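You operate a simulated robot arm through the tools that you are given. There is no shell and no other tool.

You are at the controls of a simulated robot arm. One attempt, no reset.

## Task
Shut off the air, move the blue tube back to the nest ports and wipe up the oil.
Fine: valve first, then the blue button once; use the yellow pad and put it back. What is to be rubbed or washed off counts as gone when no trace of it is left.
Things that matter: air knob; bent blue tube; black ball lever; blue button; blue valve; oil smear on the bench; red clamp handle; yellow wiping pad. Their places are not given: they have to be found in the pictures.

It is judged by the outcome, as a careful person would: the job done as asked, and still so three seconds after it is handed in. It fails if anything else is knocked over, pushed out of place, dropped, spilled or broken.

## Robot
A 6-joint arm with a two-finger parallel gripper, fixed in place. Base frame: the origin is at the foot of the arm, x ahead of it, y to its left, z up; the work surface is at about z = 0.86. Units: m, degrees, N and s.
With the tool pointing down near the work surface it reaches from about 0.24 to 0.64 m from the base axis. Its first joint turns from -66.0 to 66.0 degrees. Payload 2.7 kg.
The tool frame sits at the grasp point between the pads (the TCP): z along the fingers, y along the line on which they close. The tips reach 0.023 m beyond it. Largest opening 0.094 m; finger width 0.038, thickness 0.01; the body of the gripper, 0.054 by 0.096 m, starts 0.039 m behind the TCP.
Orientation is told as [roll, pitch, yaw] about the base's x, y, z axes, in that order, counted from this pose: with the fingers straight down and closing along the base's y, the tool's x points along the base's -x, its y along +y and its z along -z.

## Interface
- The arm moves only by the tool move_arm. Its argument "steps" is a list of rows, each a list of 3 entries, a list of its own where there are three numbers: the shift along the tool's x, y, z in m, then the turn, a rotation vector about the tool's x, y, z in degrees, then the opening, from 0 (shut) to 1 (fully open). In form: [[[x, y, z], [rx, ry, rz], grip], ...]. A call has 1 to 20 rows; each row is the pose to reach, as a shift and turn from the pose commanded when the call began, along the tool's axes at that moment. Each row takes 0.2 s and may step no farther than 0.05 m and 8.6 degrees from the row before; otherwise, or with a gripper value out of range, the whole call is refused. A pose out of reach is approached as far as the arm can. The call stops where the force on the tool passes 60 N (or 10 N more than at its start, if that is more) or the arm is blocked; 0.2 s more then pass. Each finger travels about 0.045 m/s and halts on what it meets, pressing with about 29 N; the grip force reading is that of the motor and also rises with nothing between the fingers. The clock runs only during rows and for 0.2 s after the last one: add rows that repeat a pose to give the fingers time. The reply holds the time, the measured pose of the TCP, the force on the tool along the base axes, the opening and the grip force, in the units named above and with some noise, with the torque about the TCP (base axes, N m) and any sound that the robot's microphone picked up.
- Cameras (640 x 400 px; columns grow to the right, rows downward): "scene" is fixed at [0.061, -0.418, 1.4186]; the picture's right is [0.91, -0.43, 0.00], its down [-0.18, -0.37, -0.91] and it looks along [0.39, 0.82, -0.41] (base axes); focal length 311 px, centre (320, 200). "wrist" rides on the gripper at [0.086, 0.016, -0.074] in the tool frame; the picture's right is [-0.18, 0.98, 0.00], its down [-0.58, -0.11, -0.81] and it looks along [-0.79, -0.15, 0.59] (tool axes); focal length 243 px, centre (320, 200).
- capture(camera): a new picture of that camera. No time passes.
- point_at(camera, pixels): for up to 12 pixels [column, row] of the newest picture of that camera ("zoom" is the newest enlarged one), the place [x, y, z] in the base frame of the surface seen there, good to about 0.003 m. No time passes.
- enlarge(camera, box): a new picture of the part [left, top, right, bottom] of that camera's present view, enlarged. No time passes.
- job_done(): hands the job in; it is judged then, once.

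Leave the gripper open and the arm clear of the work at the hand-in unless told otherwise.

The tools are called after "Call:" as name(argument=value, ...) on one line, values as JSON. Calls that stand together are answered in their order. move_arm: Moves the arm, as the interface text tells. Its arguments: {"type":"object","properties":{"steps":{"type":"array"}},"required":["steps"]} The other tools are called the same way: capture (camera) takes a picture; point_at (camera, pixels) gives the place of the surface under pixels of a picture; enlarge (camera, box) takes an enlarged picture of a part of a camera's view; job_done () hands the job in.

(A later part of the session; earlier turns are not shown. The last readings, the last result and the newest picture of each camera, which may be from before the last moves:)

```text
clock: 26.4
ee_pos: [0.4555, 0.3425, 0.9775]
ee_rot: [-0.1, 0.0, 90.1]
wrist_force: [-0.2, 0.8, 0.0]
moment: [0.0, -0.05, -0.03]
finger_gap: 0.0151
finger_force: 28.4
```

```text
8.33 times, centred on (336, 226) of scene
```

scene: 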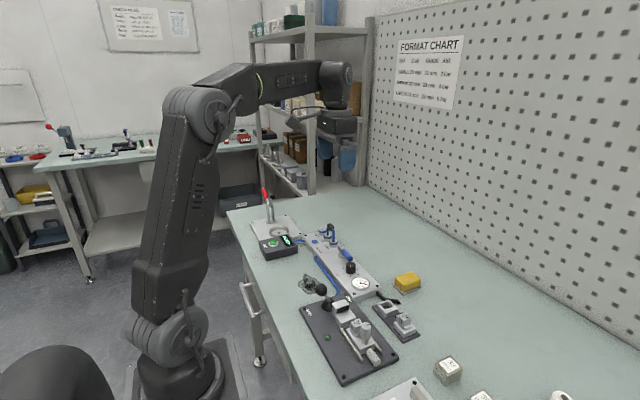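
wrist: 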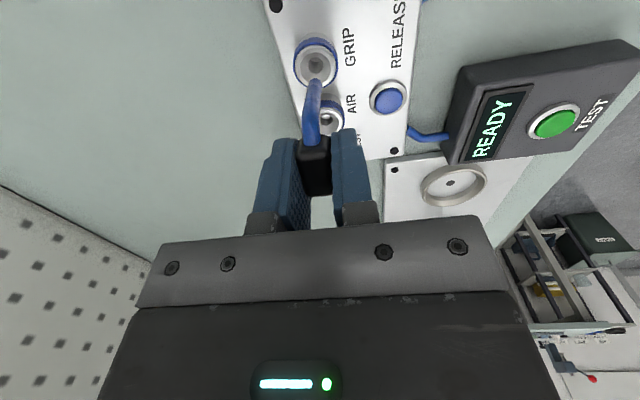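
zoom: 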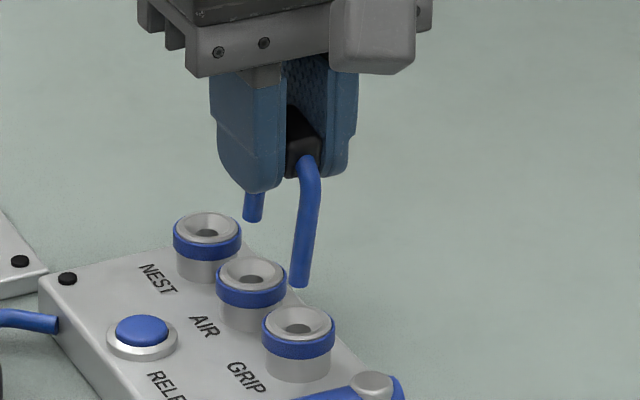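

The lean is about 9° (bottom toward +y). I'll rotate the tool +9° about its y axis to make the legs vertical, and check where the clamp stands.

Call:
move_arm(steps=[[[0, 0, -0.005], [0, 4.5, 0], 0.12], [[0, 0, -0.01], [0, 9, 0], 0.12], [[0, 0, -0.01], [0, 9, 0], 0.12]])

Call:
enlarge(camera="scene", box=[316, 202, 356, 250])

Call:
capture(camera="scene")

Call:
point_at(camera="scene", pixels=[[264, 190], [270, 210], [272, 217], [280, 230]])

```text
clock: 27.2
ee_pos: [0.4537, 0.342, 0.9871]
ee_rot: [0.0, 9.1, 90.0]
wrist_force: [-0.1, 0.4, -0.4]
moment: [-0.01, -0.01, 0.03]
finger_gap: 0.015
finger_force: 29.3
```

```text
8.33 times, centred on (336, 226) of scene
```

zoom: 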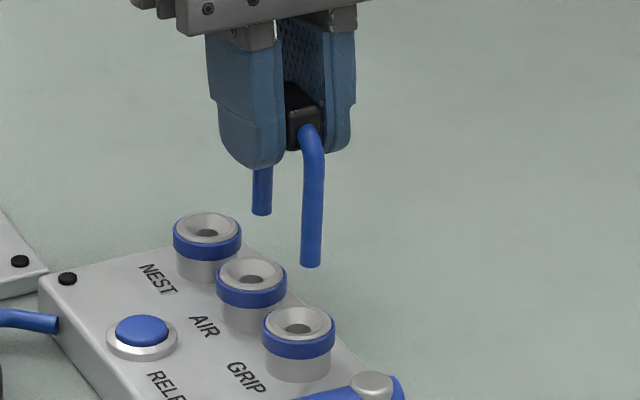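

```text
taken
```

scene: 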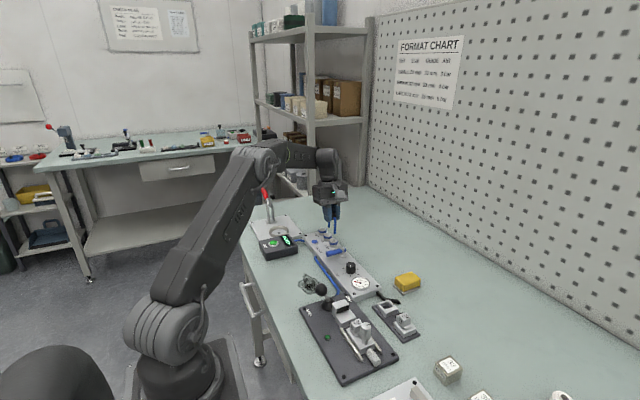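

```text
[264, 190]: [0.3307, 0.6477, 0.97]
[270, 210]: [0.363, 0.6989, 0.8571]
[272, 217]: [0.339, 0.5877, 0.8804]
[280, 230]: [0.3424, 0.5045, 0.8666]
```

The legs now hang vertical, tips about 30 mm above the ports, and the clamp is far off. By my geometry the tips sit ~8 mm −y of the AIR/GRIP axes, so I'll shift +y by 47.5 mm to bring them over NEST and AIR.

Call:
move_arm(steps=[[[-0.016, 0, -0.0025], [0, 0, 0], 0.12], [[-0.032, 0, -0.005], [0, 0, 0], 0.12], [[-0.0469, 0, -0.0074], [0, 0, 0], 0.12], [[-0.0469, 0, -0.0074], [0, 0, 0], 0.12]])

Call:
enlarge(camera="scene", box=[316, 202, 356, 250])

Call:
capture(camera="wrist")

Call:
enlarge(camera="wrist", box=[260, 20, 400, 160])

```text
clock: 28.2
ee_pos: [0.4559, 0.3892, 0.9877]
ee_rot: [0.1, 9.1, 90.0]
wrist_force: [-0.2, 0.7, -0.4]
moment: [0.0, 0.0, 0.03]
finger_gap: 0.015
finger_force: 29.6
```

```text
8.33 times, centred on (336, 226) of scene
```

zoom: 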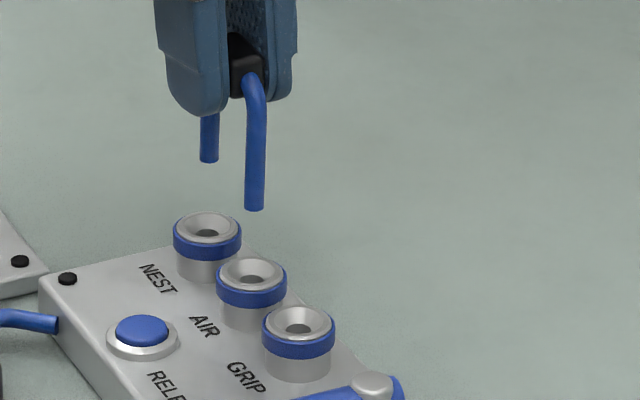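

```text
taken
```

wrist: 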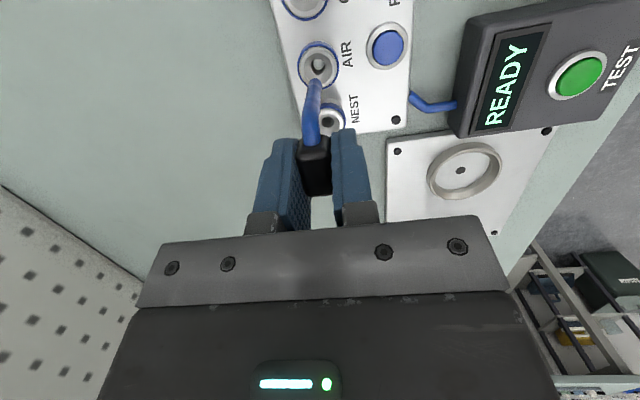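

```text
2.86 times, centred on (330, 90) of wrist
```

zoom: 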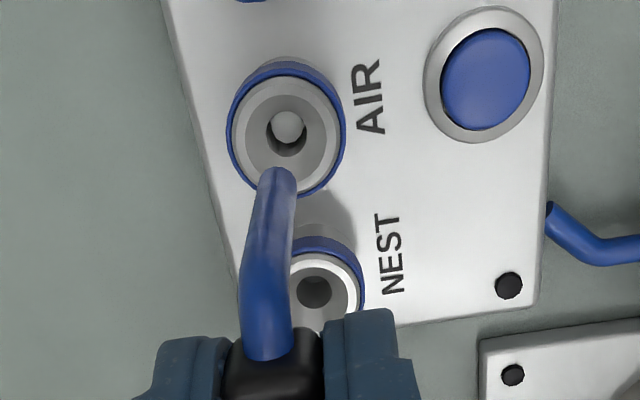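

Both views agree: leg tips are within ~1.5 mm of the NEST and AIR axes. I'll nudge +1 mm in y and lower until the tips are just above the mouths.

Call:
move_arm(steps=[[[-0.003, 0, 0.0135], [0, 0, 0], 0.12], [[-0.005, 0, 0.0255], [0, 0, 0], 0.12], [[-0.005, 0, 0.0255], [0, 0, 0], 0.12]])

Call:
enlarge(camera="scene", box=[316, 202, 356, 250])

Call:
enlarge(camera="wrist", box=[260, 20, 400, 160])

```text
clock: 29.0
ee_pos: [0.4554, 0.3914, 0.9617]
ee_rot: [0.0, 8.9, 89.9]
wrist_force: [-1.0, -0.6, -0.7]
moment: [0.01, 0.04, 0.01]
finger_gap: 0.015
finger_force: 29.2
```

```text
8.33 times, centred on (336, 226) of scene
```

zoom: 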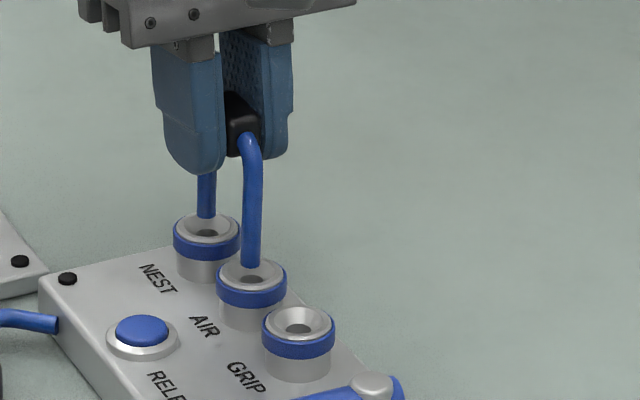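

```text
2.86 times, centred on (330, 90) of wrist
```

zoom: 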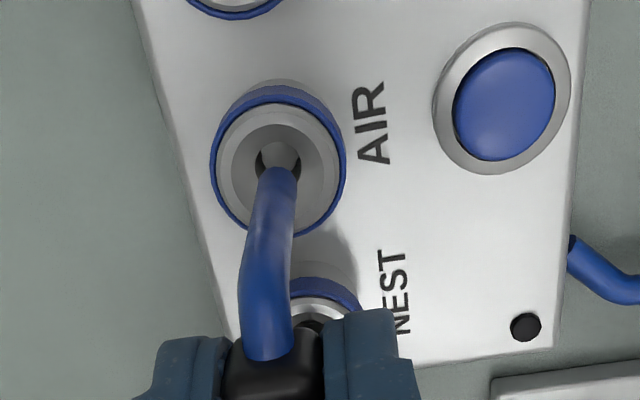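

The tips are right over both mouths in both views. Lowering in small steps, watching force.

Call:
move_arm(steps=[[[-0.0005, 0, 0.003], [0, 0, 0], 0.12], [[-0.0009, 0, 0.006], [0, 0, 0], 0.12], [[-0.0014, 0, 0.009], [0, 0, 0], 0.12]])

Call:
enlarge(camera="scene", box=[316, 202, 356, 250])

Call:
enlarge(camera="wrist", box=[260, 20, 400, 160])

```text
clock: 29.8
ee_pos: [0.4553, 0.3908, 0.9527]
ee_rot: [0.0, 9.0, 90.0]
wrist_force: [-0.4, -0.8, -0.7]
moment: [-0.01, 0.0, -0.02]
finger_gap: 0.0148
finger_force: 28.8
```

```text
8.33 times, centred on (336, 226) of scene
```

zoom: 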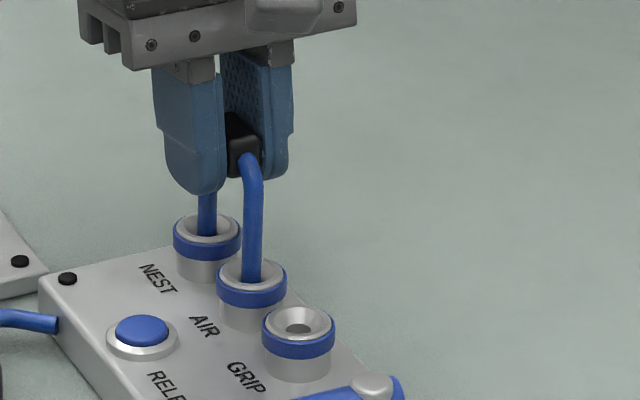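

```text
2.86 times, centred on (330, 90) of wrist
```

zoom: 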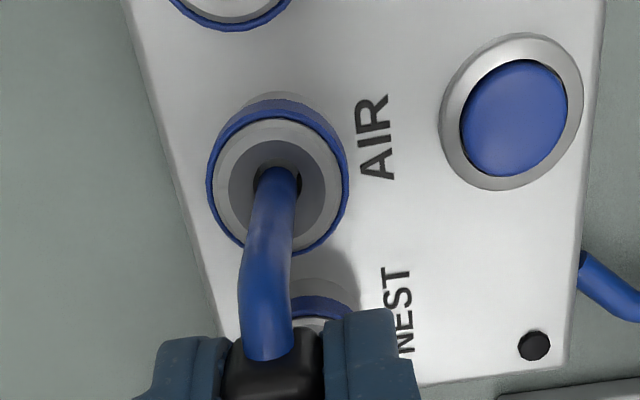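

Both legs have entered the bores with no force. Continuing down until it seats.

Call:
move_arm(steps=[[[-0.0005, 0, 0.003], [0, 0, 0], 0.12], [[-0.0009, 0, 0.006], [0, 0, 0], 0.12], [[-0.0014, 0, 0.009], [0, 0, 0], 0.12]])

Call:
enlarge(camera="scene", box=[316, 202, 356, 250])

```text
clock: 30.6
ee_pos: [0.4556, 0.3915, 0.9451]
ee_rot: [-0.1, 9.0, 90.0]
wrist_force: [-1.6, -0.7, 8.2]
moment: [-0.18, 0.08, -0.01]
finger_gap: 0.015
finger_force: 29.5
```

```text
8.33 times, centred on (336, 226) of scene
```

zoom: 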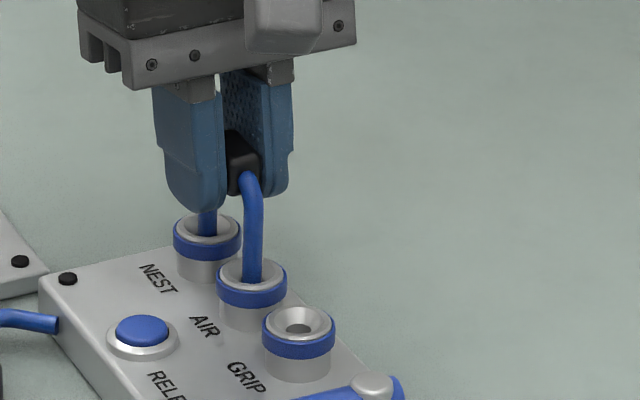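

Contact at 8 N, about the same depth as the original. Pressing 2 mm more to be sure it is seated.

Call:
move_arm(steps=[[[-0.0002, 0, 0.001], [0, 0, 0], 0.12], [[-0.0003, 0, 0.002], [0, 0, 0], 0.12], [[-0.0003, 0, 0.002], [0, 0, 0], 0.12]])

Call:
enlarge(camera="scene", box=[316, 202, 356, 250])

Call:
enlarge(camera="wrist", box=[260, 20, 400, 160])

```text
clock: 31.4
ee_pos: [0.4556, 0.3917, 0.9435]
ee_rot: [-0.2, 8.9, 90.0]
wrist_force: [-3.8, -1.8, 23.9]
moment: [-0.52, 0.09, -0.05]
finger_gap: 0.0149
finger_force: 29.6
```

```text
8.33 times, centred on (336, 226) of scene
```

zoom: 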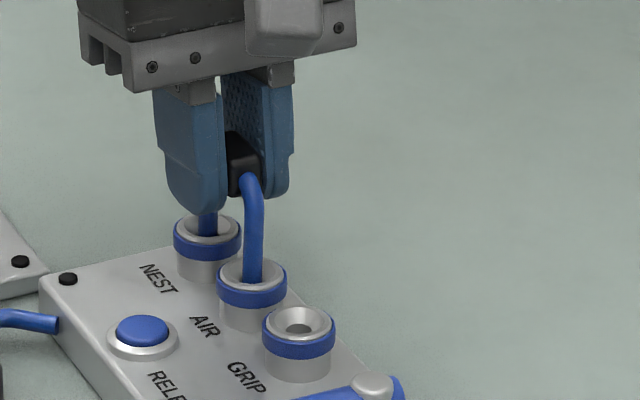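

```text
2.86 times, centred on (330, 90) of wrist
```

zoom: 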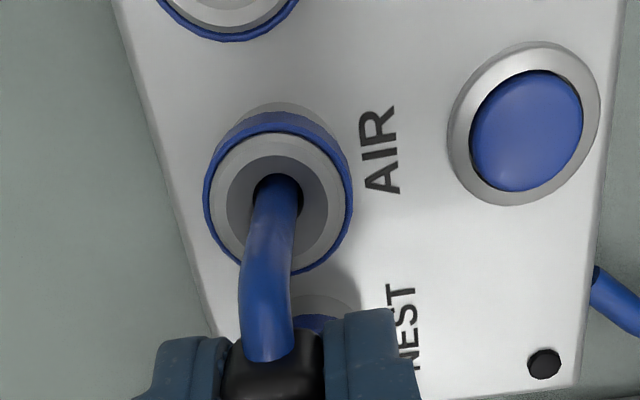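

Force 24 N with a moment showing the AIR leg bottoming first; the tube still leans ~2°. I'll rotate 2° more so that the NEST leg seats too.

Call:
move_arm(steps=[[[0, 0, 0], [0, 1, 0], 0.12], [[0, 0, 0], [0, 2, 0], 0.12], [[0, 0, 0], [0, 2, 0], 0.12]])

Call:
enlarge(camera="scene", box=[316, 202, 356, 250])

```text
clock: 32.2
ee_pos: [0.4556, 0.3921, 0.9423]
ee_rot: [-0.2, 10.8, 90.0]
wrist_force: [2.1, 11.5, 16.3]
moment: [0.23, -0.08, -0.01]
finger_gap: 0.0149
finger_force: 29.4
```

```text
8.33 times, centred on (336, 226) of scene
```

zoom: 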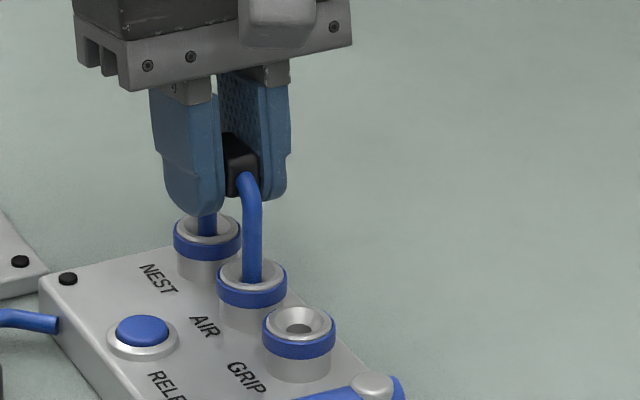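

Now seated with both legs loaded. Opening the fingers and backing straight off.

Call:
move_arm(steps=[[[0, 0, 0], [0, 0, 0], 0.25], [[0, 0, 0], [0, 0, 0], 0.4], [[0, 0, 0], [0, 0, 0], 0.5], [[0, 0, -0.02], [0, 0, 0], 0.5], [[0, 0, -0.05], [0, 0, 0], 0.5], [[0, 0, -0.09], [0, 0, 0], 0.5]])

Call:
capture(camera="wrist")

Call:
enlarge(camera="scene", box=[316, 202, 356, 250])

```text
clock: 33.6
ee_pos: [0.4512, 0.4005, 1.0291]
ee_rot: [0.1, 11.1, 90.0]
wrist_force: [-0.1, -0.8, -0.4]
moment: [-0.02, -0.02, -0.03]
finger_gap: 0.0472
finger_force: 0.1
out of reach, approached as far as the arm can: row 6
```

```text
taken
```

wrist: 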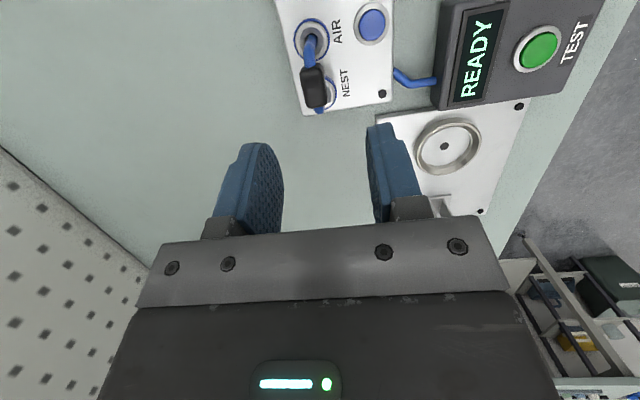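

```text
8.33 times, centred on (336, 226) of scene
```

zoom: 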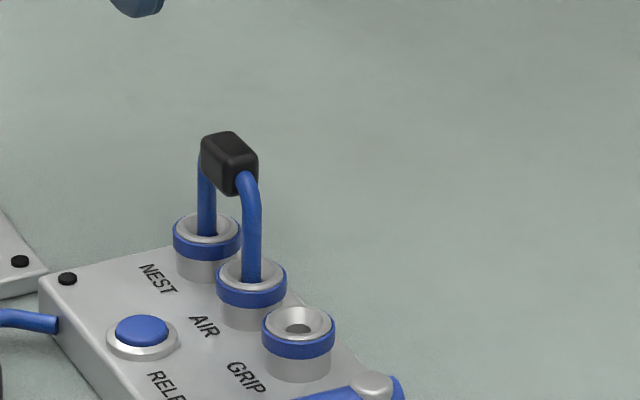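

The blue tube is now standing in NEST and AIR. Next I level the tool again and turn back toward yaw 0, moving toward the pad.

Call:
move_arm(steps=[[[0.02, 0, 0], [0, -5.5, 0], 0.5], [[0.05, 0, 0], [0, -11, 0], 0.5], [[0.05, 0, 0], [0, -11, 0], 0.5]])

```text
clock: 34.4
ee_pos: [0.4499, 0.353, 1.0373]
ee_rot: [0.1, -0.1, 89.9]
wrist_force: [0.9, 0.9, -0.6]
moment: [0.01, -0.02, 0.0]
finger_gap: 0.0469
finger_force: 0.0
```

Level now. Rotating back to yaw 0 while moving over toward the pad at height.

Call:
move_arm(steps=[[[0.021, 0.002, -0.02], [0, 0, 8.2], 0.6], [[0.042, 0.005, -0.04], [0, 0, 16.4], 0.7], [[0.063, 0.008, -0.06], [0, 0, 24.6], 0.8], [[0.084, 0.011, -0.08], [0, 0, 32.8], 0.9], [[0.105, 0.014, -0.08], [0, 0, 41], 0.9], [[0.126, 0.017, -0.08], [0, 0, 49.2], 0.9], [[0.147, 0.02, -0.08], [0, 0, 57.4], 0.9], [[0.168, 0.023, -0.08], [0, 0, 65.6], 0.9], [[0.189, 0.026, -0.08], [0, 0, 73.8], 0.9], [[0.21, 0.029, -0.08], [0, 0, 82], 0.9], [[0.23, 0.03, -0.08], [0, 0, 90], 0.9], [[0.23, 0.03, -0.08], [0, 0, 90], 0.9]])

Call:
capture(camera="wrist")

Call:
enlarge(camera="scene", box=[370, 250, 450, 310])

```text
clock: 37.0
ee_pos: [0.4197, 0.1235, 1.1185]
ee_rot: [0.0, 0.0, -0.1]
wrist_force: [0.2, -0.2, -0.2]
moment: [-0.02, 0.02, 0.02]
finger_gap: 0.0847
finger_force: 0.2
```

```text
taken
```

wrist: 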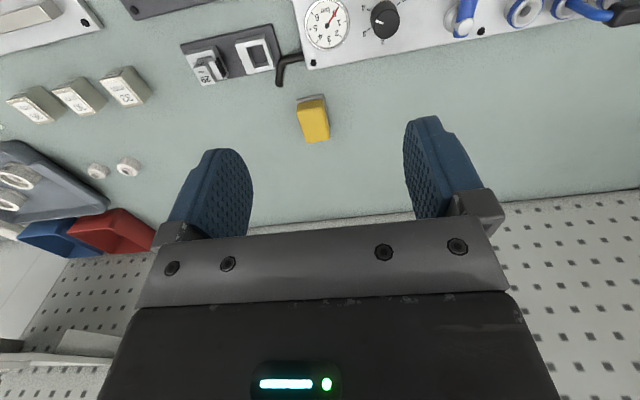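

```text
6.67 times, centred on (410, 280) of scene
```

zoom: 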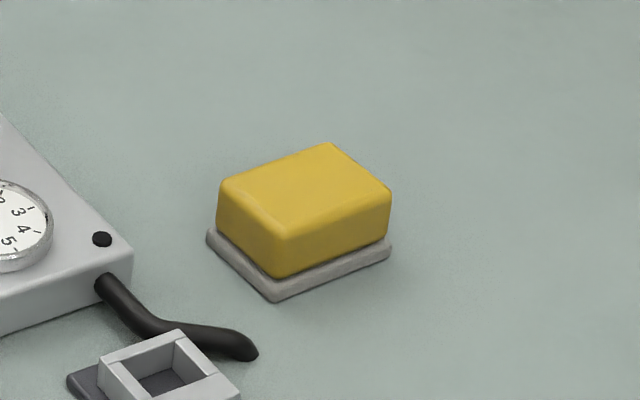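

Measuring the pad and its tray, and re-checking the gauge.

Call:
point_at(camera="zoom", pixels=[[226, 188], [328, 148], [386, 190], [282, 236], [305, 190], [250, 250], [335, 245], [208, 240], [276, 298], [390, 250], [285, 270], [220, 225]])

Call:
enlarge(camera="wrist", box=[270, 0, 510, 150])

```text
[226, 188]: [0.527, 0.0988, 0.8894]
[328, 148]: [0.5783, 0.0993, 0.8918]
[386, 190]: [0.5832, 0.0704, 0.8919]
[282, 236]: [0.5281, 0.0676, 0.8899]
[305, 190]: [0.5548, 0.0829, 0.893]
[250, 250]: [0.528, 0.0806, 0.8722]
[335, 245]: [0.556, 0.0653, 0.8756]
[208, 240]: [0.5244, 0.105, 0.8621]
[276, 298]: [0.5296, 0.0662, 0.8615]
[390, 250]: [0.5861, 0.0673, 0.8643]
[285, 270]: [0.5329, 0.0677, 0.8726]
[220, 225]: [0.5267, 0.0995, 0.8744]
```

```text
2.67 times, centred on (390, 75) of wrist
```

zoom: 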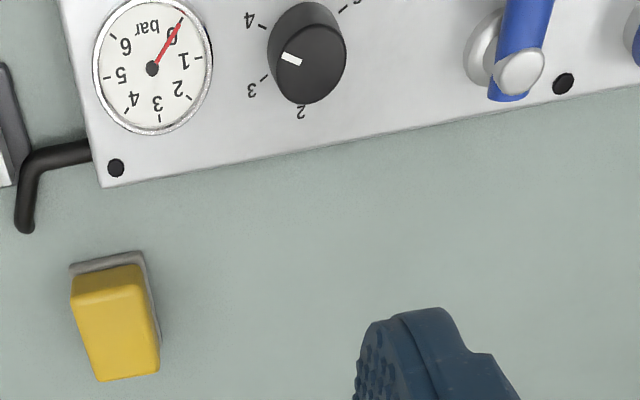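

Gauge at 0. The pad is ≈57 × 34 mm, centred (0.555, 0.084), top z≈0.892, long side along x. I'll approach above it with the fingers across its short side, checking the black hose end near it.

Call:
point_at(camera="wrist", pixels=[[279, 82], [281, 70], [297, 55], [312, 98], [300, 110], [325, 105], [313, 130]])

Call:
move_arm(steps=[[[-0.045, -0.013, 0.02], [0, 0, 0], 0.65], [[-0.09, -0.026, 0.04], [0, 0, 0], 0.65], [[-0.125, -0.0395, 0.07], [0, 0, 0], 0.65], [[-0.135, -0.0395, 0.11], [0, 0, 0], 0.65], [[-0.135, -0.0395, 0.15], [0, 0, 0], 0.65], [[-0.135, -0.0395, 0.15], [0, 0, 0], 0.65]])

Call:
capture(camera="wrist")

Call:
enlarge(camera="scene", box=[370, 240, 450, 300])

```text
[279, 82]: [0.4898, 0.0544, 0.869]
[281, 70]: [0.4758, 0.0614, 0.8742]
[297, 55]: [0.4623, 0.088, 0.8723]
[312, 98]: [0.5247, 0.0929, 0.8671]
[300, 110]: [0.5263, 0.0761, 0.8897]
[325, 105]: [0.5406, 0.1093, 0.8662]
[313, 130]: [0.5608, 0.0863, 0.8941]
```

```text
refused: row 1 steps farther than a row can; nothing moved
```

```text
taken
```

wrist: 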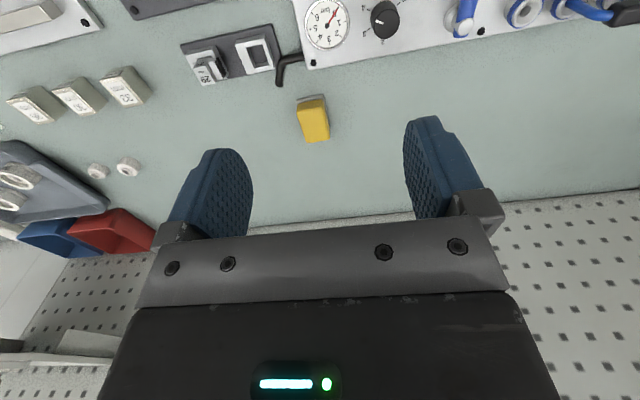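

```text
6.67 times, centred on (410, 270) of scene
```

zoom: 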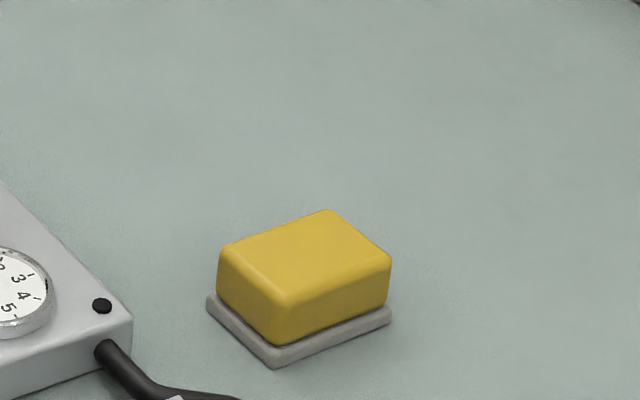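

The hose end is at (0.49, 0.054), clear of the pad. The row was a touch too long; redoing with shorter rows.

Call:
move_arm(steps=[[[-0.035, -0.01, 0.02], [0, 0, 0], 0.65], [[-0.07, -0.02, 0.04], [0, 0, 0], 0.65], [[-0.105, -0.03, 0.06], [0, 0, 0], 0.65], [[-0.135, -0.0395, 0.08], [0, 0, 0], 0.65], [[-0.135, -0.0395, 0.115], [0, 0, 0], 0.65], [[-0.135, -0.0395, 0.15], [0, 0, 0], 0.65], [[-0.135, -0.0395, 0.15], [0, 0, 0], 0.65]])

Call:
capture(camera="wrist")

Call:
enlarge(camera="scene", box=[370, 240, 450, 300])

```text
clock: 38.6
ee_pos: [0.5558, 0.0831, 0.9682]
ee_rot: [0.0, 0.0, 0.0]
wrist_force: [-1.0, 0.4, -0.1]
moment: [0.04, 0.01, -0.03]
finger_gap: 0.0609
finger_force: 0.1
```

```text
taken
```

wrist: 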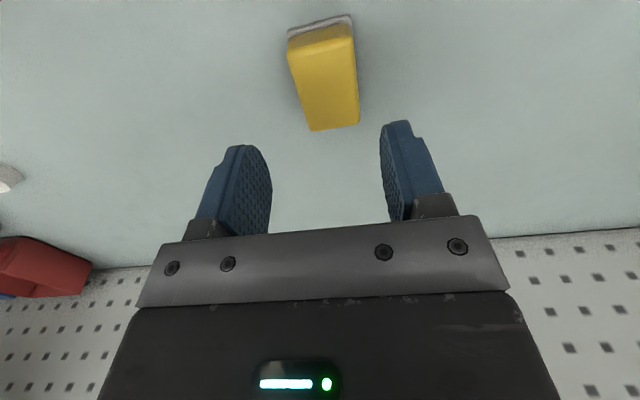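

```text
6.67 times, centred on (410, 270) of scene
```

zoom: 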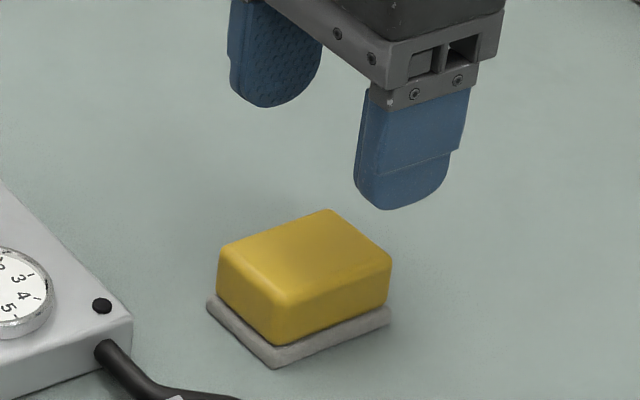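

Call:
point_at(camera="wrist", pixels=[[292, 60], [352, 50], [356, 120], [314, 127], [326, 88], [289, 33], [350, 18], [352, 28], [320, 40]])

```text
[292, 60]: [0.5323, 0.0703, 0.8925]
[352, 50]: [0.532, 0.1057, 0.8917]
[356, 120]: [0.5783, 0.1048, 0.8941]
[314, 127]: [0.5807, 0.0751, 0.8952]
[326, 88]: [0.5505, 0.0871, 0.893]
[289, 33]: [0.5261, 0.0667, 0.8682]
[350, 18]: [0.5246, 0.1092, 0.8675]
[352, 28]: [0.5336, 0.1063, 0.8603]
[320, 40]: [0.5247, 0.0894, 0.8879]
```

Pad centre ≈ (0.5555, 0.087); tray top ≈0.868. Descending to TCP z≈0.900 (tips at 0.877) and closing.

Call:
move_arm(steps=[[[0, 0.004, 0.03], [0, 0, 0], 0.65], [[0, 0.004, 0.055], [0, 0, 0], 0.65], [[0, 0.004, 0.067], [0, 0, 0], 0.65], [[0, 0.004, 0.067], [0, 0, 0], 0.65]])

Call:
move_arm(steps=[[[0, 0, 0], [0, 0, 0], 0.5], [[0, 0, 0], [0, 0, 0], 0.4], [[0, 0, 0], [0, 0, 0], 0.35], [[0, 0, 0], [0, 0, 0], 0.3], [[0, 0, 0], [0, 0, 0], 0.3]])

Call:
enlarge(camera="scene", box=[370, 240, 450, 300])

```text
clock: 39.6
ee_pos: [0.5552, 0.0872, 0.9022]
ee_rot: [0.0, 0.0, 0.0]
wrist_force: [-0.4, -0.1, 0.2]
moment: [-0.01, -0.02, -0.02]
finger_gap: 0.0614
finger_force: 0.0
```

```text
clock: 40.8
ee_pos: [0.5548, 0.0878, 0.9018]
ee_rot: [0.1, 0.0, 0.1]
wrist_force: [-0.4, 0.3, -0.1]
moment: [0.03, -0.03, -0.01]
finger_gap: 0.0388
finger_force: 29.4
```

```text
6.67 times, centred on (410, 270) of scene
```

zoom: 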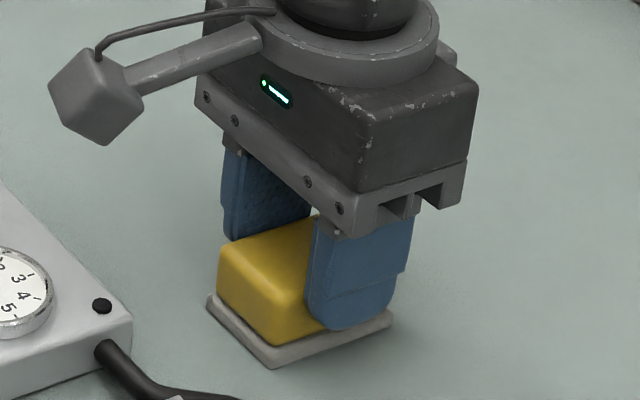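

Pad gripped (38.8 mm). Pick pose noted: (0.555, 0.0875, 0.902), yaw 0. Lifting.

Call:
move_arm(steps=[[[0, 0, -0.015], [0, 0, 0], 0.3], [[0, 0, -0.05], [0, 0, 0], 0.3], [[0, 0, -0.09], [0, 0, 0], 0.3], [[0, 0, -0.12], [0, 0, 0], 0.3]])

Call:
enlarge(camera="scene", box=[350, 210, 450, 300])

```text
clock: 41.8
ee_pos: [0.5553, 0.0887, 1.021]
ee_rot: [0.0, 0.0, 0.0]
wrist_force: [-0.3, -0.7, -0.4]
moment: [0.0, -0.01, 0.01]
finger_gap: 0.0389
finger_force: 29.0
```

```text
4.44 times, centred on (400, 255) of scene
```

zoom: 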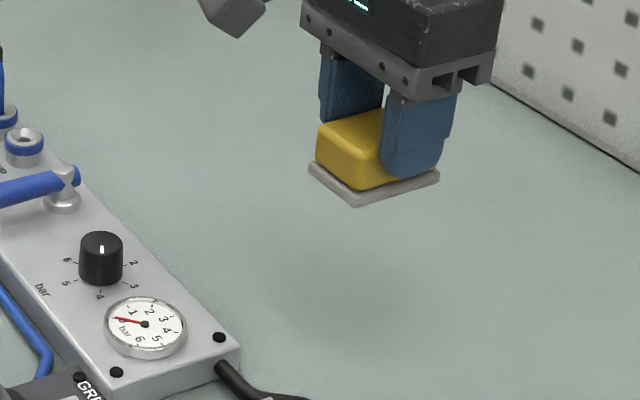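

The grey sole comes along: it is part of the pad, which stood on the bench (contact TCP z≈0.902). Moving high to the smear while yawing −90°, so that the gripper body and camera stay clear of the ball lever.

Call:
move_arm(steps=[[[0.021, 0.0115, 0], [0, 0, 8.2], 0.3], [[0.043, 0.023, 0], [0, 0, 16.4], 0.3], [[0.064, 0.0345, 0], [0, 0, 24.6], 0.3], [[0.085, 0.046, 0], [0, 0, 32.8], 0.3], [[0.107, 0.0575, 0], [0, 0, 41], 0.3], [[0.128, 0.069, 0], [0, 0, 49.2], 0.3], [[0.15, 0.081, 0], [0, 0, 57.4], 0.3], [[0.171, 0.092, 0], [0, 0, 65.6], 0.3], [[0.192, 0.104, 0], [0, 0, 73.8], 0.3], [[0.214, 0.115, 0], [0, 0, 82], 0.3], [[0.235, 0.127, 0], [0, 0, 90], 0.3], [[0.235, 0.127, 0], [0, 0, 90], 0.3]])

Call:
capture(camera="scene")

Call:
enlarge(camera="scene", box=[280, 230, 360, 310])

Call:
capture(camera="wrist")

```text
clock: 44.4
ee_pos: [0.3192, 0.2158, 1.0197]
ee_rot: [0.0, 0.0, -90.1]
wrist_force: [0.1, 0.2, -0.1]
moment: [0.0, 0.01, 0.0]
finger_gap: 0.039
finger_force: 29.0
```

```text
taken
```

scene: 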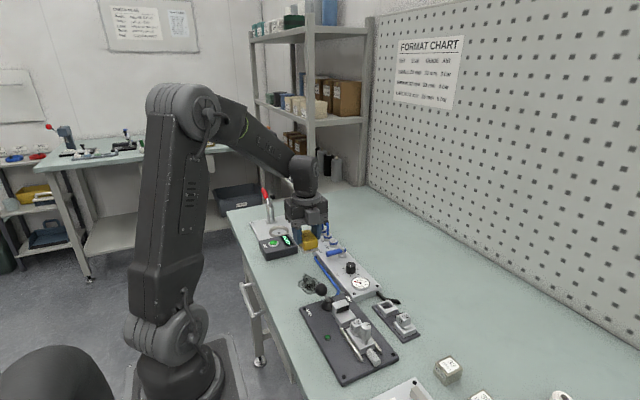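

```text
5.00 times, centred on (320, 270) of scene
```

zoom: 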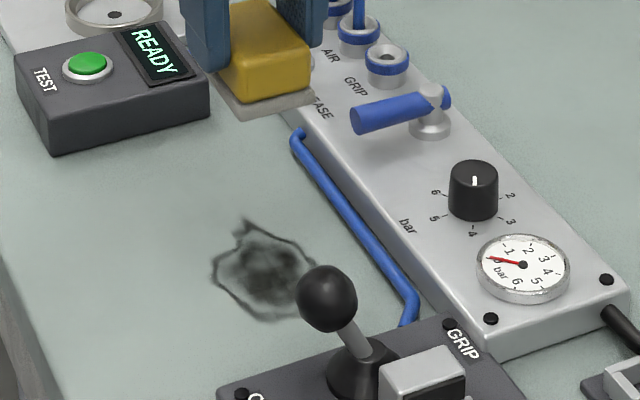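

```text
taken
```

wrist: 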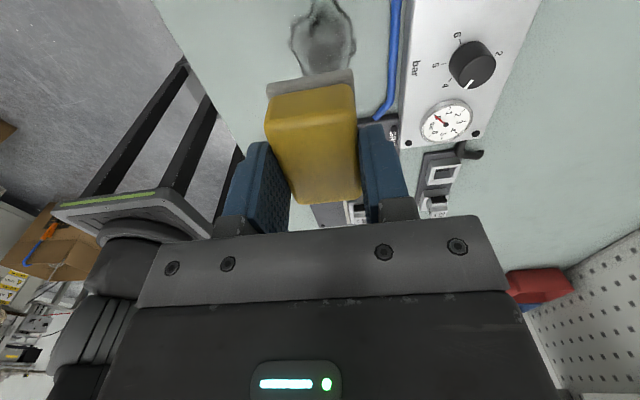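

Measuring the smear bounds, fixture plate edge, hose, ball and the READY box for wiping limits.

Call:
point_at(camera="zoom", pixels=[[243, 222], [213, 275], [265, 320], [315, 258], [290, 235], [300, 362], [435, 318], [298, 140], [350, 215], [325, 300], [350, 270], [208, 118]])

Call:
point_at(camera="scene", pixels=[[302, 282], [318, 285], [311, 291], [322, 284], [320, 286], [316, 291], [312, 277], [390, 345]])

```text
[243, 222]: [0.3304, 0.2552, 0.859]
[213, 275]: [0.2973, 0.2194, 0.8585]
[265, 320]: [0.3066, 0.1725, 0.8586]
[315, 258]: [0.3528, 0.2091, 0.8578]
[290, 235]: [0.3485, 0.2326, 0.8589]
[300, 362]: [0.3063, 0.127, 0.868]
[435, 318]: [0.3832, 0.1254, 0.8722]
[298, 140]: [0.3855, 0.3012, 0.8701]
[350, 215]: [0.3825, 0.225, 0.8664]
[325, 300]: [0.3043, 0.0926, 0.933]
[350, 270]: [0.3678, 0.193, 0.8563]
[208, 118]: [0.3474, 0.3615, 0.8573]
```

```text
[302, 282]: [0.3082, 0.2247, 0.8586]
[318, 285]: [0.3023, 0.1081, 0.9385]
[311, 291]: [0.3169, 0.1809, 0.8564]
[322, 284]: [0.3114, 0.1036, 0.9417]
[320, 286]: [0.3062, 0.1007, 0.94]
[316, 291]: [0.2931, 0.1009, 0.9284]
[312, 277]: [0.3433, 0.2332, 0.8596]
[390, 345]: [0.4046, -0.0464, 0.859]
```

Limits are clear: smear x 0.294–0.354, y 0.170–0.262; plate edge at y≈0.13, hose at x≥0.375. Lowering the pad over the smear to just above the bench.

Call:
move_arm(steps=[[[0, 0, 0.04], [0, 0, 0], 0.3], [[0, 0, 0.08], [0, 0, 0], 0.3], [[0, 0, 0.105], [0, 0, 0], 0.3], [[0, 0, 0.112], [0, 0, 0], 0.3], [[0, 0, 0.116], [0, 0, 0], 0.3]])

Call:
enlarge(camera="scene", box=[270, 220, 370, 310])

```text
clock: 45.6
ee_pos: [0.321, 0.2157, 0.9037]
ee_rot: [0.0, -0.1, -89.9]
wrist_force: [1.1, 0.2, -0.7]
moment: [0.02, 0.03, 0.0]
finger_gap: 0.0391
finger_force: 28.8
```

```text
4.44 times, centred on (320, 265) of scene
```

zoom: 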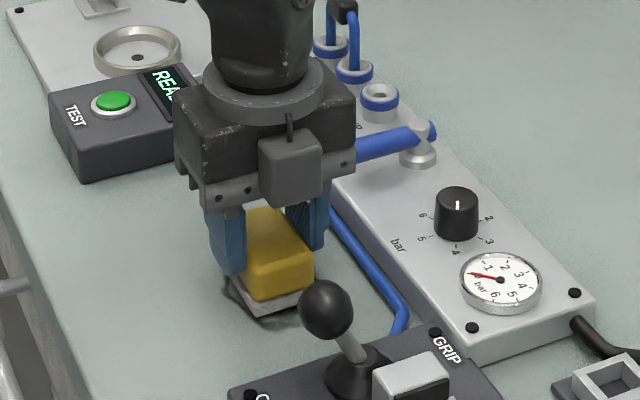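

There is a grey box on the gripper's near side; I'll check its position relative to the ball lever before wiping.

Call:
point_at(camera="zoom", pixels=[[290, 170], [280, 200], [310, 200], [265, 150], [230, 195], [340, 165], [325, 290], [325, 310], [280, 260], [290, 310]])

Call:
capture(camera="wrist")

```text
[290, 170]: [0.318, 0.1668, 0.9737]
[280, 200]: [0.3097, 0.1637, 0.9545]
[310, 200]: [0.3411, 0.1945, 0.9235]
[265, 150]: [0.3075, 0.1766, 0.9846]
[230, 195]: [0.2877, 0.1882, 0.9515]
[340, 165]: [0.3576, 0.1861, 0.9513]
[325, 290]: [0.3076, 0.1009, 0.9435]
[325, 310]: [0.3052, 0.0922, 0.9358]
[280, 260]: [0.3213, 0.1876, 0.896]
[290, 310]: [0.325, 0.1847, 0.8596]
```

```text
taken
```

wrist: 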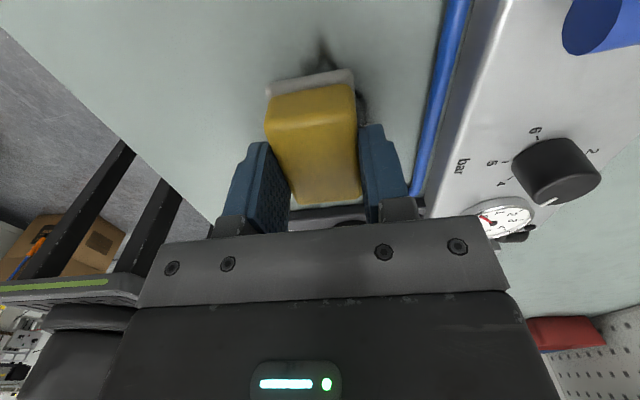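

Clear: the box ends at y≈0.164, z≥0.954, well off the ball. Pressing down gently to find contact.

Call:
move_arm(steps=[[[0, 0, 0.001], [0, 0, 0], 0.3], [[0, 0, 0.002], [0, 0, 0], 0.3], [[0, 0, 0.003], [0, 0, 0], 0.3]])

```text
clock: 46.4
ee_pos: [0.3204, 0.2154, 0.9022]
ee_rot: [0.0, 0.1, -90.0]
wrist_force: [-0.3, 0.5, -1.4]
moment: [-0.04, 0.0, -0.01]
finger_gap: 0.0389
finger_force: 28.8
```

Call:
move_arm(steps=[[[0, 0, 0.001], [0, 0, 0], 0.3], [[0, 0, 0.002], [0, 0, 0], 0.3], [[0, 0, 0.002], [0, 0, 0], 0.3]])

```text
clock: 47.2
ee_pos: [0.3205, 0.2157, 0.902]
ee_rot: [0.2, 0.1, -90.0]
wrist_force: [-3.5, -5.8, 22.6]
moment: [-0.31, 0.14, 0.0]
finger_gap: 0.039
finger_force: 28.9
```

Contact at ~22 N: a firm wiping pressure. First wiping pass over the whole smear.

Call:
move_arm(steps=[[[0.012, 0, 0], [0, 0, 0], 0.3], [[0.024, 0, 0], [0, 0, 0], 0.3], [[0.024, -0.017, 0], [0, 0, 0], 0.3], [[0.008, -0.017, 0], [0, 0, 0], 0.3], [[-0.008, -0.017, 0], [0, 0, 0], 0.3], [[-0.019, -0.017, 0], [0, 0, 0], 0.3], [[-0.019, 0, 0], [0, 0, 0], 0.3], [[-0.019, 0.011, 0], [0, 0, 0], 0.3], [[-0.019, 0.021, 0], [0, 0, 0], 0.3], [[-0.004, 0.021, 0], [0, 0, 0], 0.3], [[0.012, 0.021, 0], [0, 0, 0], 0.3], [[0.024, 0.021, 0], [0, 0, 0], 0.3], [[0.024, 0.01, 0], [0, 0, 0], 0.3], [[0.012, 0.008, 0], [0, 0, 0], 0.3], [[0, 0.005, 0], [0, 0, 0], 0.3], [[-0.019, 0, 0], [0, 0, 0], 0.3], [[0, -0.008, 0], [0, 0, 0], 0.3], [[0.02, -0.008, 0], [0, 0, 0], 0.3], [[0, 0, 0], [0, 0, 0], 0.3]])

Call:
enlarge(camera="scene", box=[270, 220, 370, 310])

```text
clock: 51.2
ee_pos: [0.3193, 0.216, 0.9005]
ee_rot: [-0.1, 0.0, -90.0]
wrist_force: [-1.1, 1.2, 1.4]
moment: [0.04, -0.01, -0.02]
finger_gap: 0.0389
finger_force: 29.3
```

```text
4.44 times, centred on (320, 265) of scene
```

zoom: 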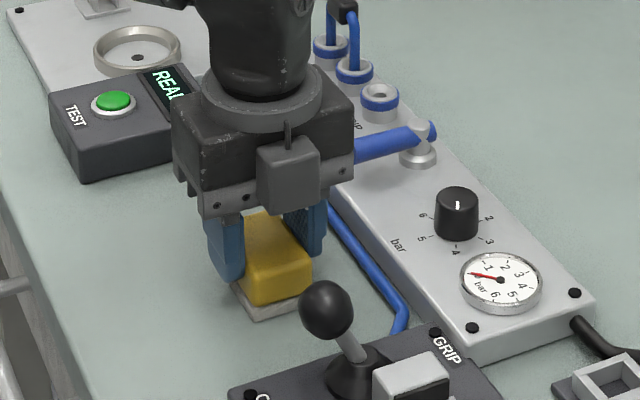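

The visible part is clean but pressure fell off (the pad slid ~1.5 mm in the grip). Press again and make a second pass.

Call:
move_arm(steps=[[[0, 0, 0.001], [0, 0, 0], 0.3], [[0.012, 0, 0.0015], [0, 0, 0], 0.3], [[0.024, 0, 0.0015], [0, 0, 0], 0.3], [[0.024, -0.017, 0.0015], [0, 0, 0], 0.3], [[0.008, -0.017, 0.0015], [0, 0, 0], 0.3], [[-0.008, -0.017, 0.0015], [0, 0, 0], 0.3], [[-0.019, -0.017, 0.0015], [0, 0, 0], 0.3], [[-0.019, 0, 0.0015], [0, 0, 0], 0.3], [[-0.019, 0.011, 0.0015], [0, 0, 0], 0.3], [[-0.019, 0.021, 0.0015], [0, 0, 0], 0.3], [[-0.004, 0.021, 0.0015], [0, 0, 0], 0.3], [[0.012, 0.021, 0.0015], [0, 0, 0], 0.3], [[0.024, 0.021, 0.0015], [0, 0, 0], 0.3], [[0.024, 0.01, 0.0015], [0, 0, 0], 0.3], [[0.012, 0.008, 0.0015], [0, 0, 0], 0.3], [[0, 0.005, 0.0015], [0, 0, 0], 0.3], [[-0.019, 0, 0.0015], [0, 0, 0], 0.3], [[0, -0.008, 0.0015], [0, 0, 0], 0.3], [[0.02, -0.008, 0.0015], [0, 0, 0], 0.3], [[0, 0, 0.0015], [0, 0, 0], 0.3]])

Call:
move_arm(steps=[[[0, 0, -0.03], [0, 0, 0], 0.3], [[0, 0, -0.07], [0, 0, 0], 0.3], [[0, 0, -0.11], [0, 0, 0], 0.3], [[0.045, 0.0, -0.12], [0, 0, 0], 0.3], [[0.09, 0.0, -0.12], [0, 0, 0], 0.3], [[0.09, 0.0, -0.12], [0, 0, 0], 0.3]])

Call:
enlarge(camera="scene", box=[280, 240, 360, 310])

Call:
capture(camera="wrist")

```text
clock: 55.4
ee_pos: [0.3217, 0.2174, 0.8994]
ee_rot: [0.1, 0.1, -90.1]
wrist_force: [-4.1, 13.4, 30.5]
moment: [-0.04, 0.36, -0.18]
finger_gap: 0.039
finger_force: 29.2
```

```text
clock: 56.8
ee_pos: [0.3205, 0.3069, 1.0187]
ee_rot: [0.0, 0.0, -90.0]
wrist_force: [0.1, 0.3, -0.6]
moment: [0.0, 0.0, -0.03]
finger_gap: 0.0391
finger_force: 28.9
```

```text
5.71 times, centred on (320, 275) of scene
```

zoom: 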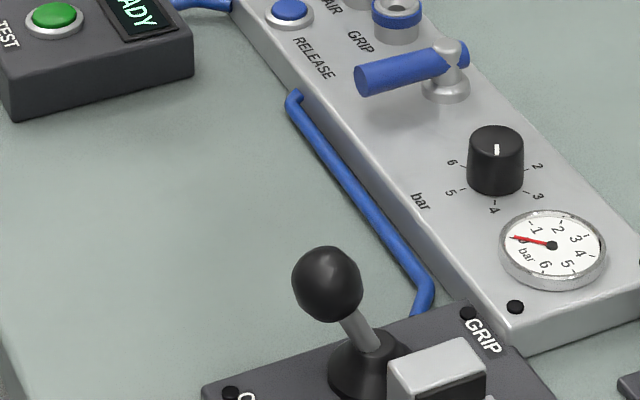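

```text
taken
```

wrist: 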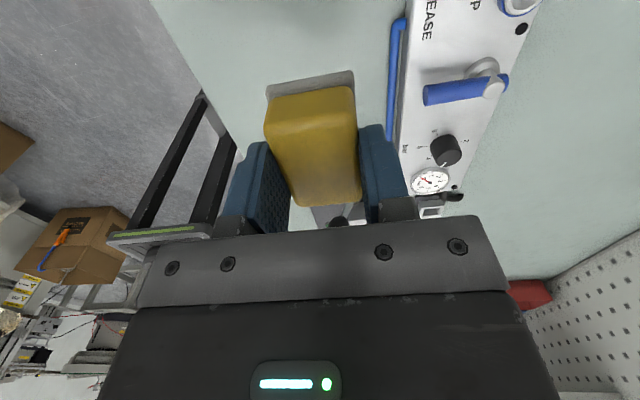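

The scene view shows the bench clean. I'll turn back to yaw 0 and check from the wrist camera too, holding the pad high.

Call:
move_arm(steps=[[[-0.003, -0.002, -0.01], [0, 0, -8.2], 0.3], [[-0.006, -0.003, -0.02], [0, 0, -16.4], 0.3], [[-0.009, -0.005, -0.03], [0, 0, -24.6], 0.3], [[-0.012, -0.006, -0.04], [0, 0, -32.8], 0.3], [[-0.015, -0.008, -0.05], [0, 0, -41], 0.3], [[-0.018, -0.009, -0.06], [0, 0, -49.2], 0.3], [[-0.021, -0.011, -0.07], [0, 0, -57.4], 0.3], [[-0.024, -0.012, -0.08], [0, 0, -65.6], 0.3], [[-0.027, -0.014, -0.08], [0, 0, -73.8], 0.3], [[-0.03, -0.015, -0.08], [0, 0, -82], 0.3], [[-0.03, -0.015, -0.08], [0, 0, -90], 0.3], [[-0.03, -0.015, -0.08], [0, 0, -90], 0.3]])

Call:
capture(camera="wrist")

Call:
enlarge(camera="wrist", box=[190, 0, 370, 110])

```text
clock: 59.4
ee_pos: [0.3041, 0.2757, 1.0985]
ee_rot: [0.0, 0.1, 0.1]
wrist_force: [-0.5, -0.6, -0.2]
moment: [0.02, 0.0, -0.01]
finger_gap: 0.0389
finger_force: 29.1
```

```text
taken
```

wrist: 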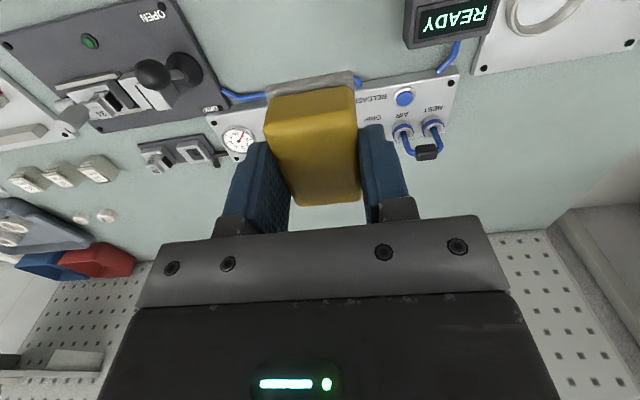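

```text
3.56 times, centred on (280, 55) of wrist
```

zoom: 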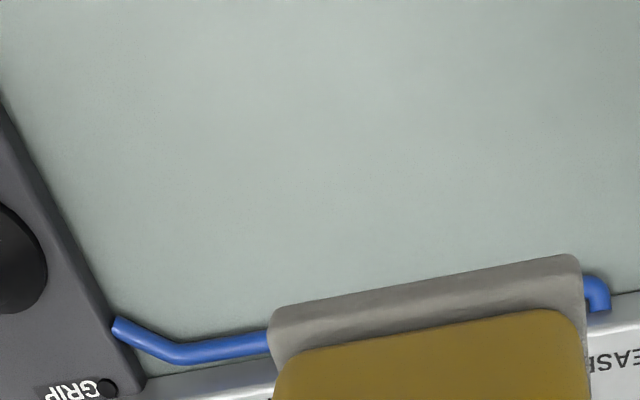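

No trace of oil in the close-up. The tube (AIR–NEST) still stands and the gauge is at 0. Now carrying the pad back to its place at (0.555, 0.0875).

Call:
move_arm(steps=[[[-0.031, -0.0235, 0], [0, 0, 0], 0.3], [[-0.063, -0.047, 0], [0, 0, 0], 0.3], [[-0.094, -0.07, 0], [0, 0, 0], 0.3], [[-0.126, -0.094, 0.01], [0, 0, 0], 0.3], [[-0.157, -0.1175, 0.02], [0, 0, 0], 0.3], [[-0.188, -0.141, 0.03], [0, 0, 0], 0.3], [[-0.22, -0.1645, 0.05], [0, 0, 0], 0.3], [[-0.251, -0.188, 0.07], [0, 0, 0], 0.3], [[-0.251, -0.188, 0.11], [0, 0, 0], 0.3], [[-0.251, -0.188, 0.15], [0, 0, 0], 0.3], [[-0.251, -0.188, 0.18], [0, 0, 0], 0.3], [[-0.251, -0.188, 0.18], [0, 0, 0], 0.3]])

Call:
enlarge(camera="scene", box=[370, 240, 450, 300])

```text
clock: 62.0
ee_pos: [0.557, 0.0879, 0.9189]
ee_rot: [0.1, 0.1, 0.0]
wrist_force: [0.3, 0.3, -0.4]
moment: [-0.01, -0.01, -0.04]
finger_gap: 0.039
finger_force: 29.1
```

```text
6.67 times, centred on (410, 270) of scene
```

zoom: 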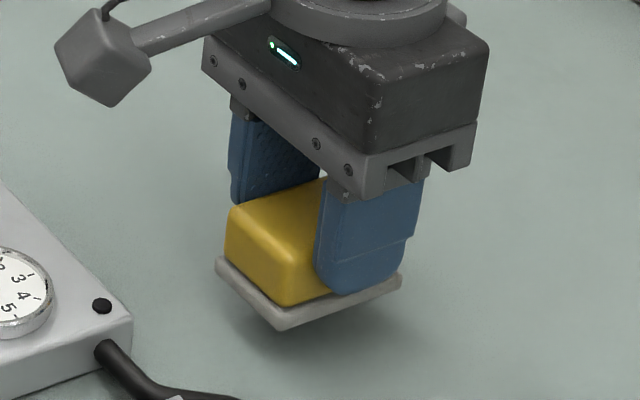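

Over its spot, ~1–2 mm off in x; correcting and lowering until it touches.

Call:
move_arm(steps=[[[0.0015, 0, 0.008], [0, 0, 0], 0.3], [[0.0015, 0, 0.014], [0, 0, 0], 0.3], [[0.0015, 0, 0.017], [0, 0, 0], 0.3], [[0.0015, 0, 0.0185], [0, 0, 0], 0.3]])

Call:
enlarge(camera="scene", box=[370, 240, 450, 300])

```text
clock: 63.0
ee_pos: [0.5555, 0.087, 0.8991]
ee_rot: [0.1, -0.1, -0.1]
wrist_force: [-0.1, -1.0, 0.2]
moment: [0.0, 0.01, 0.0]
finger_gap: 0.0389
finger_force: 29.2
```

```text
6.67 times, centred on (410, 270) of scene
```

zoom: 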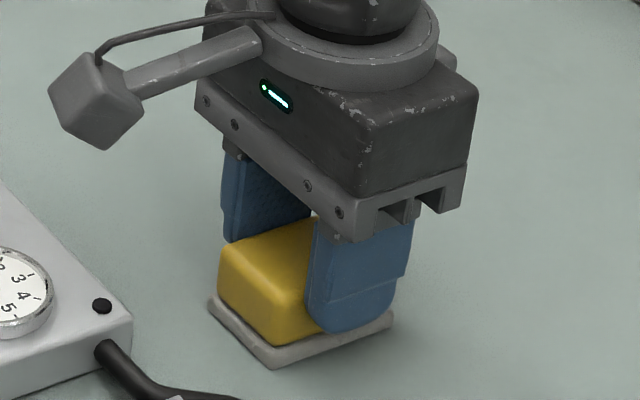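

Its corners (208,300), (272,368), (392,318) match the original ones. Lowering the last fraction to contact.

Call:
move_arm(steps=[[[0, 0, 0.0006], [0, 0, 0], 0.3], [[0, 0, 0.0012], [0, 0, 0], 0.3]])

```text
clock: 63.6
ee_pos: [0.555, 0.0877, 0.8998]
ee_rot: [0.0, -0.1, 0.1]
wrist_force: [-1.8, -0.4, 8.0]
moment: [-0.04, 0.27, 0.02]
finger_gap: 0.0394
finger_force: 28.8
```

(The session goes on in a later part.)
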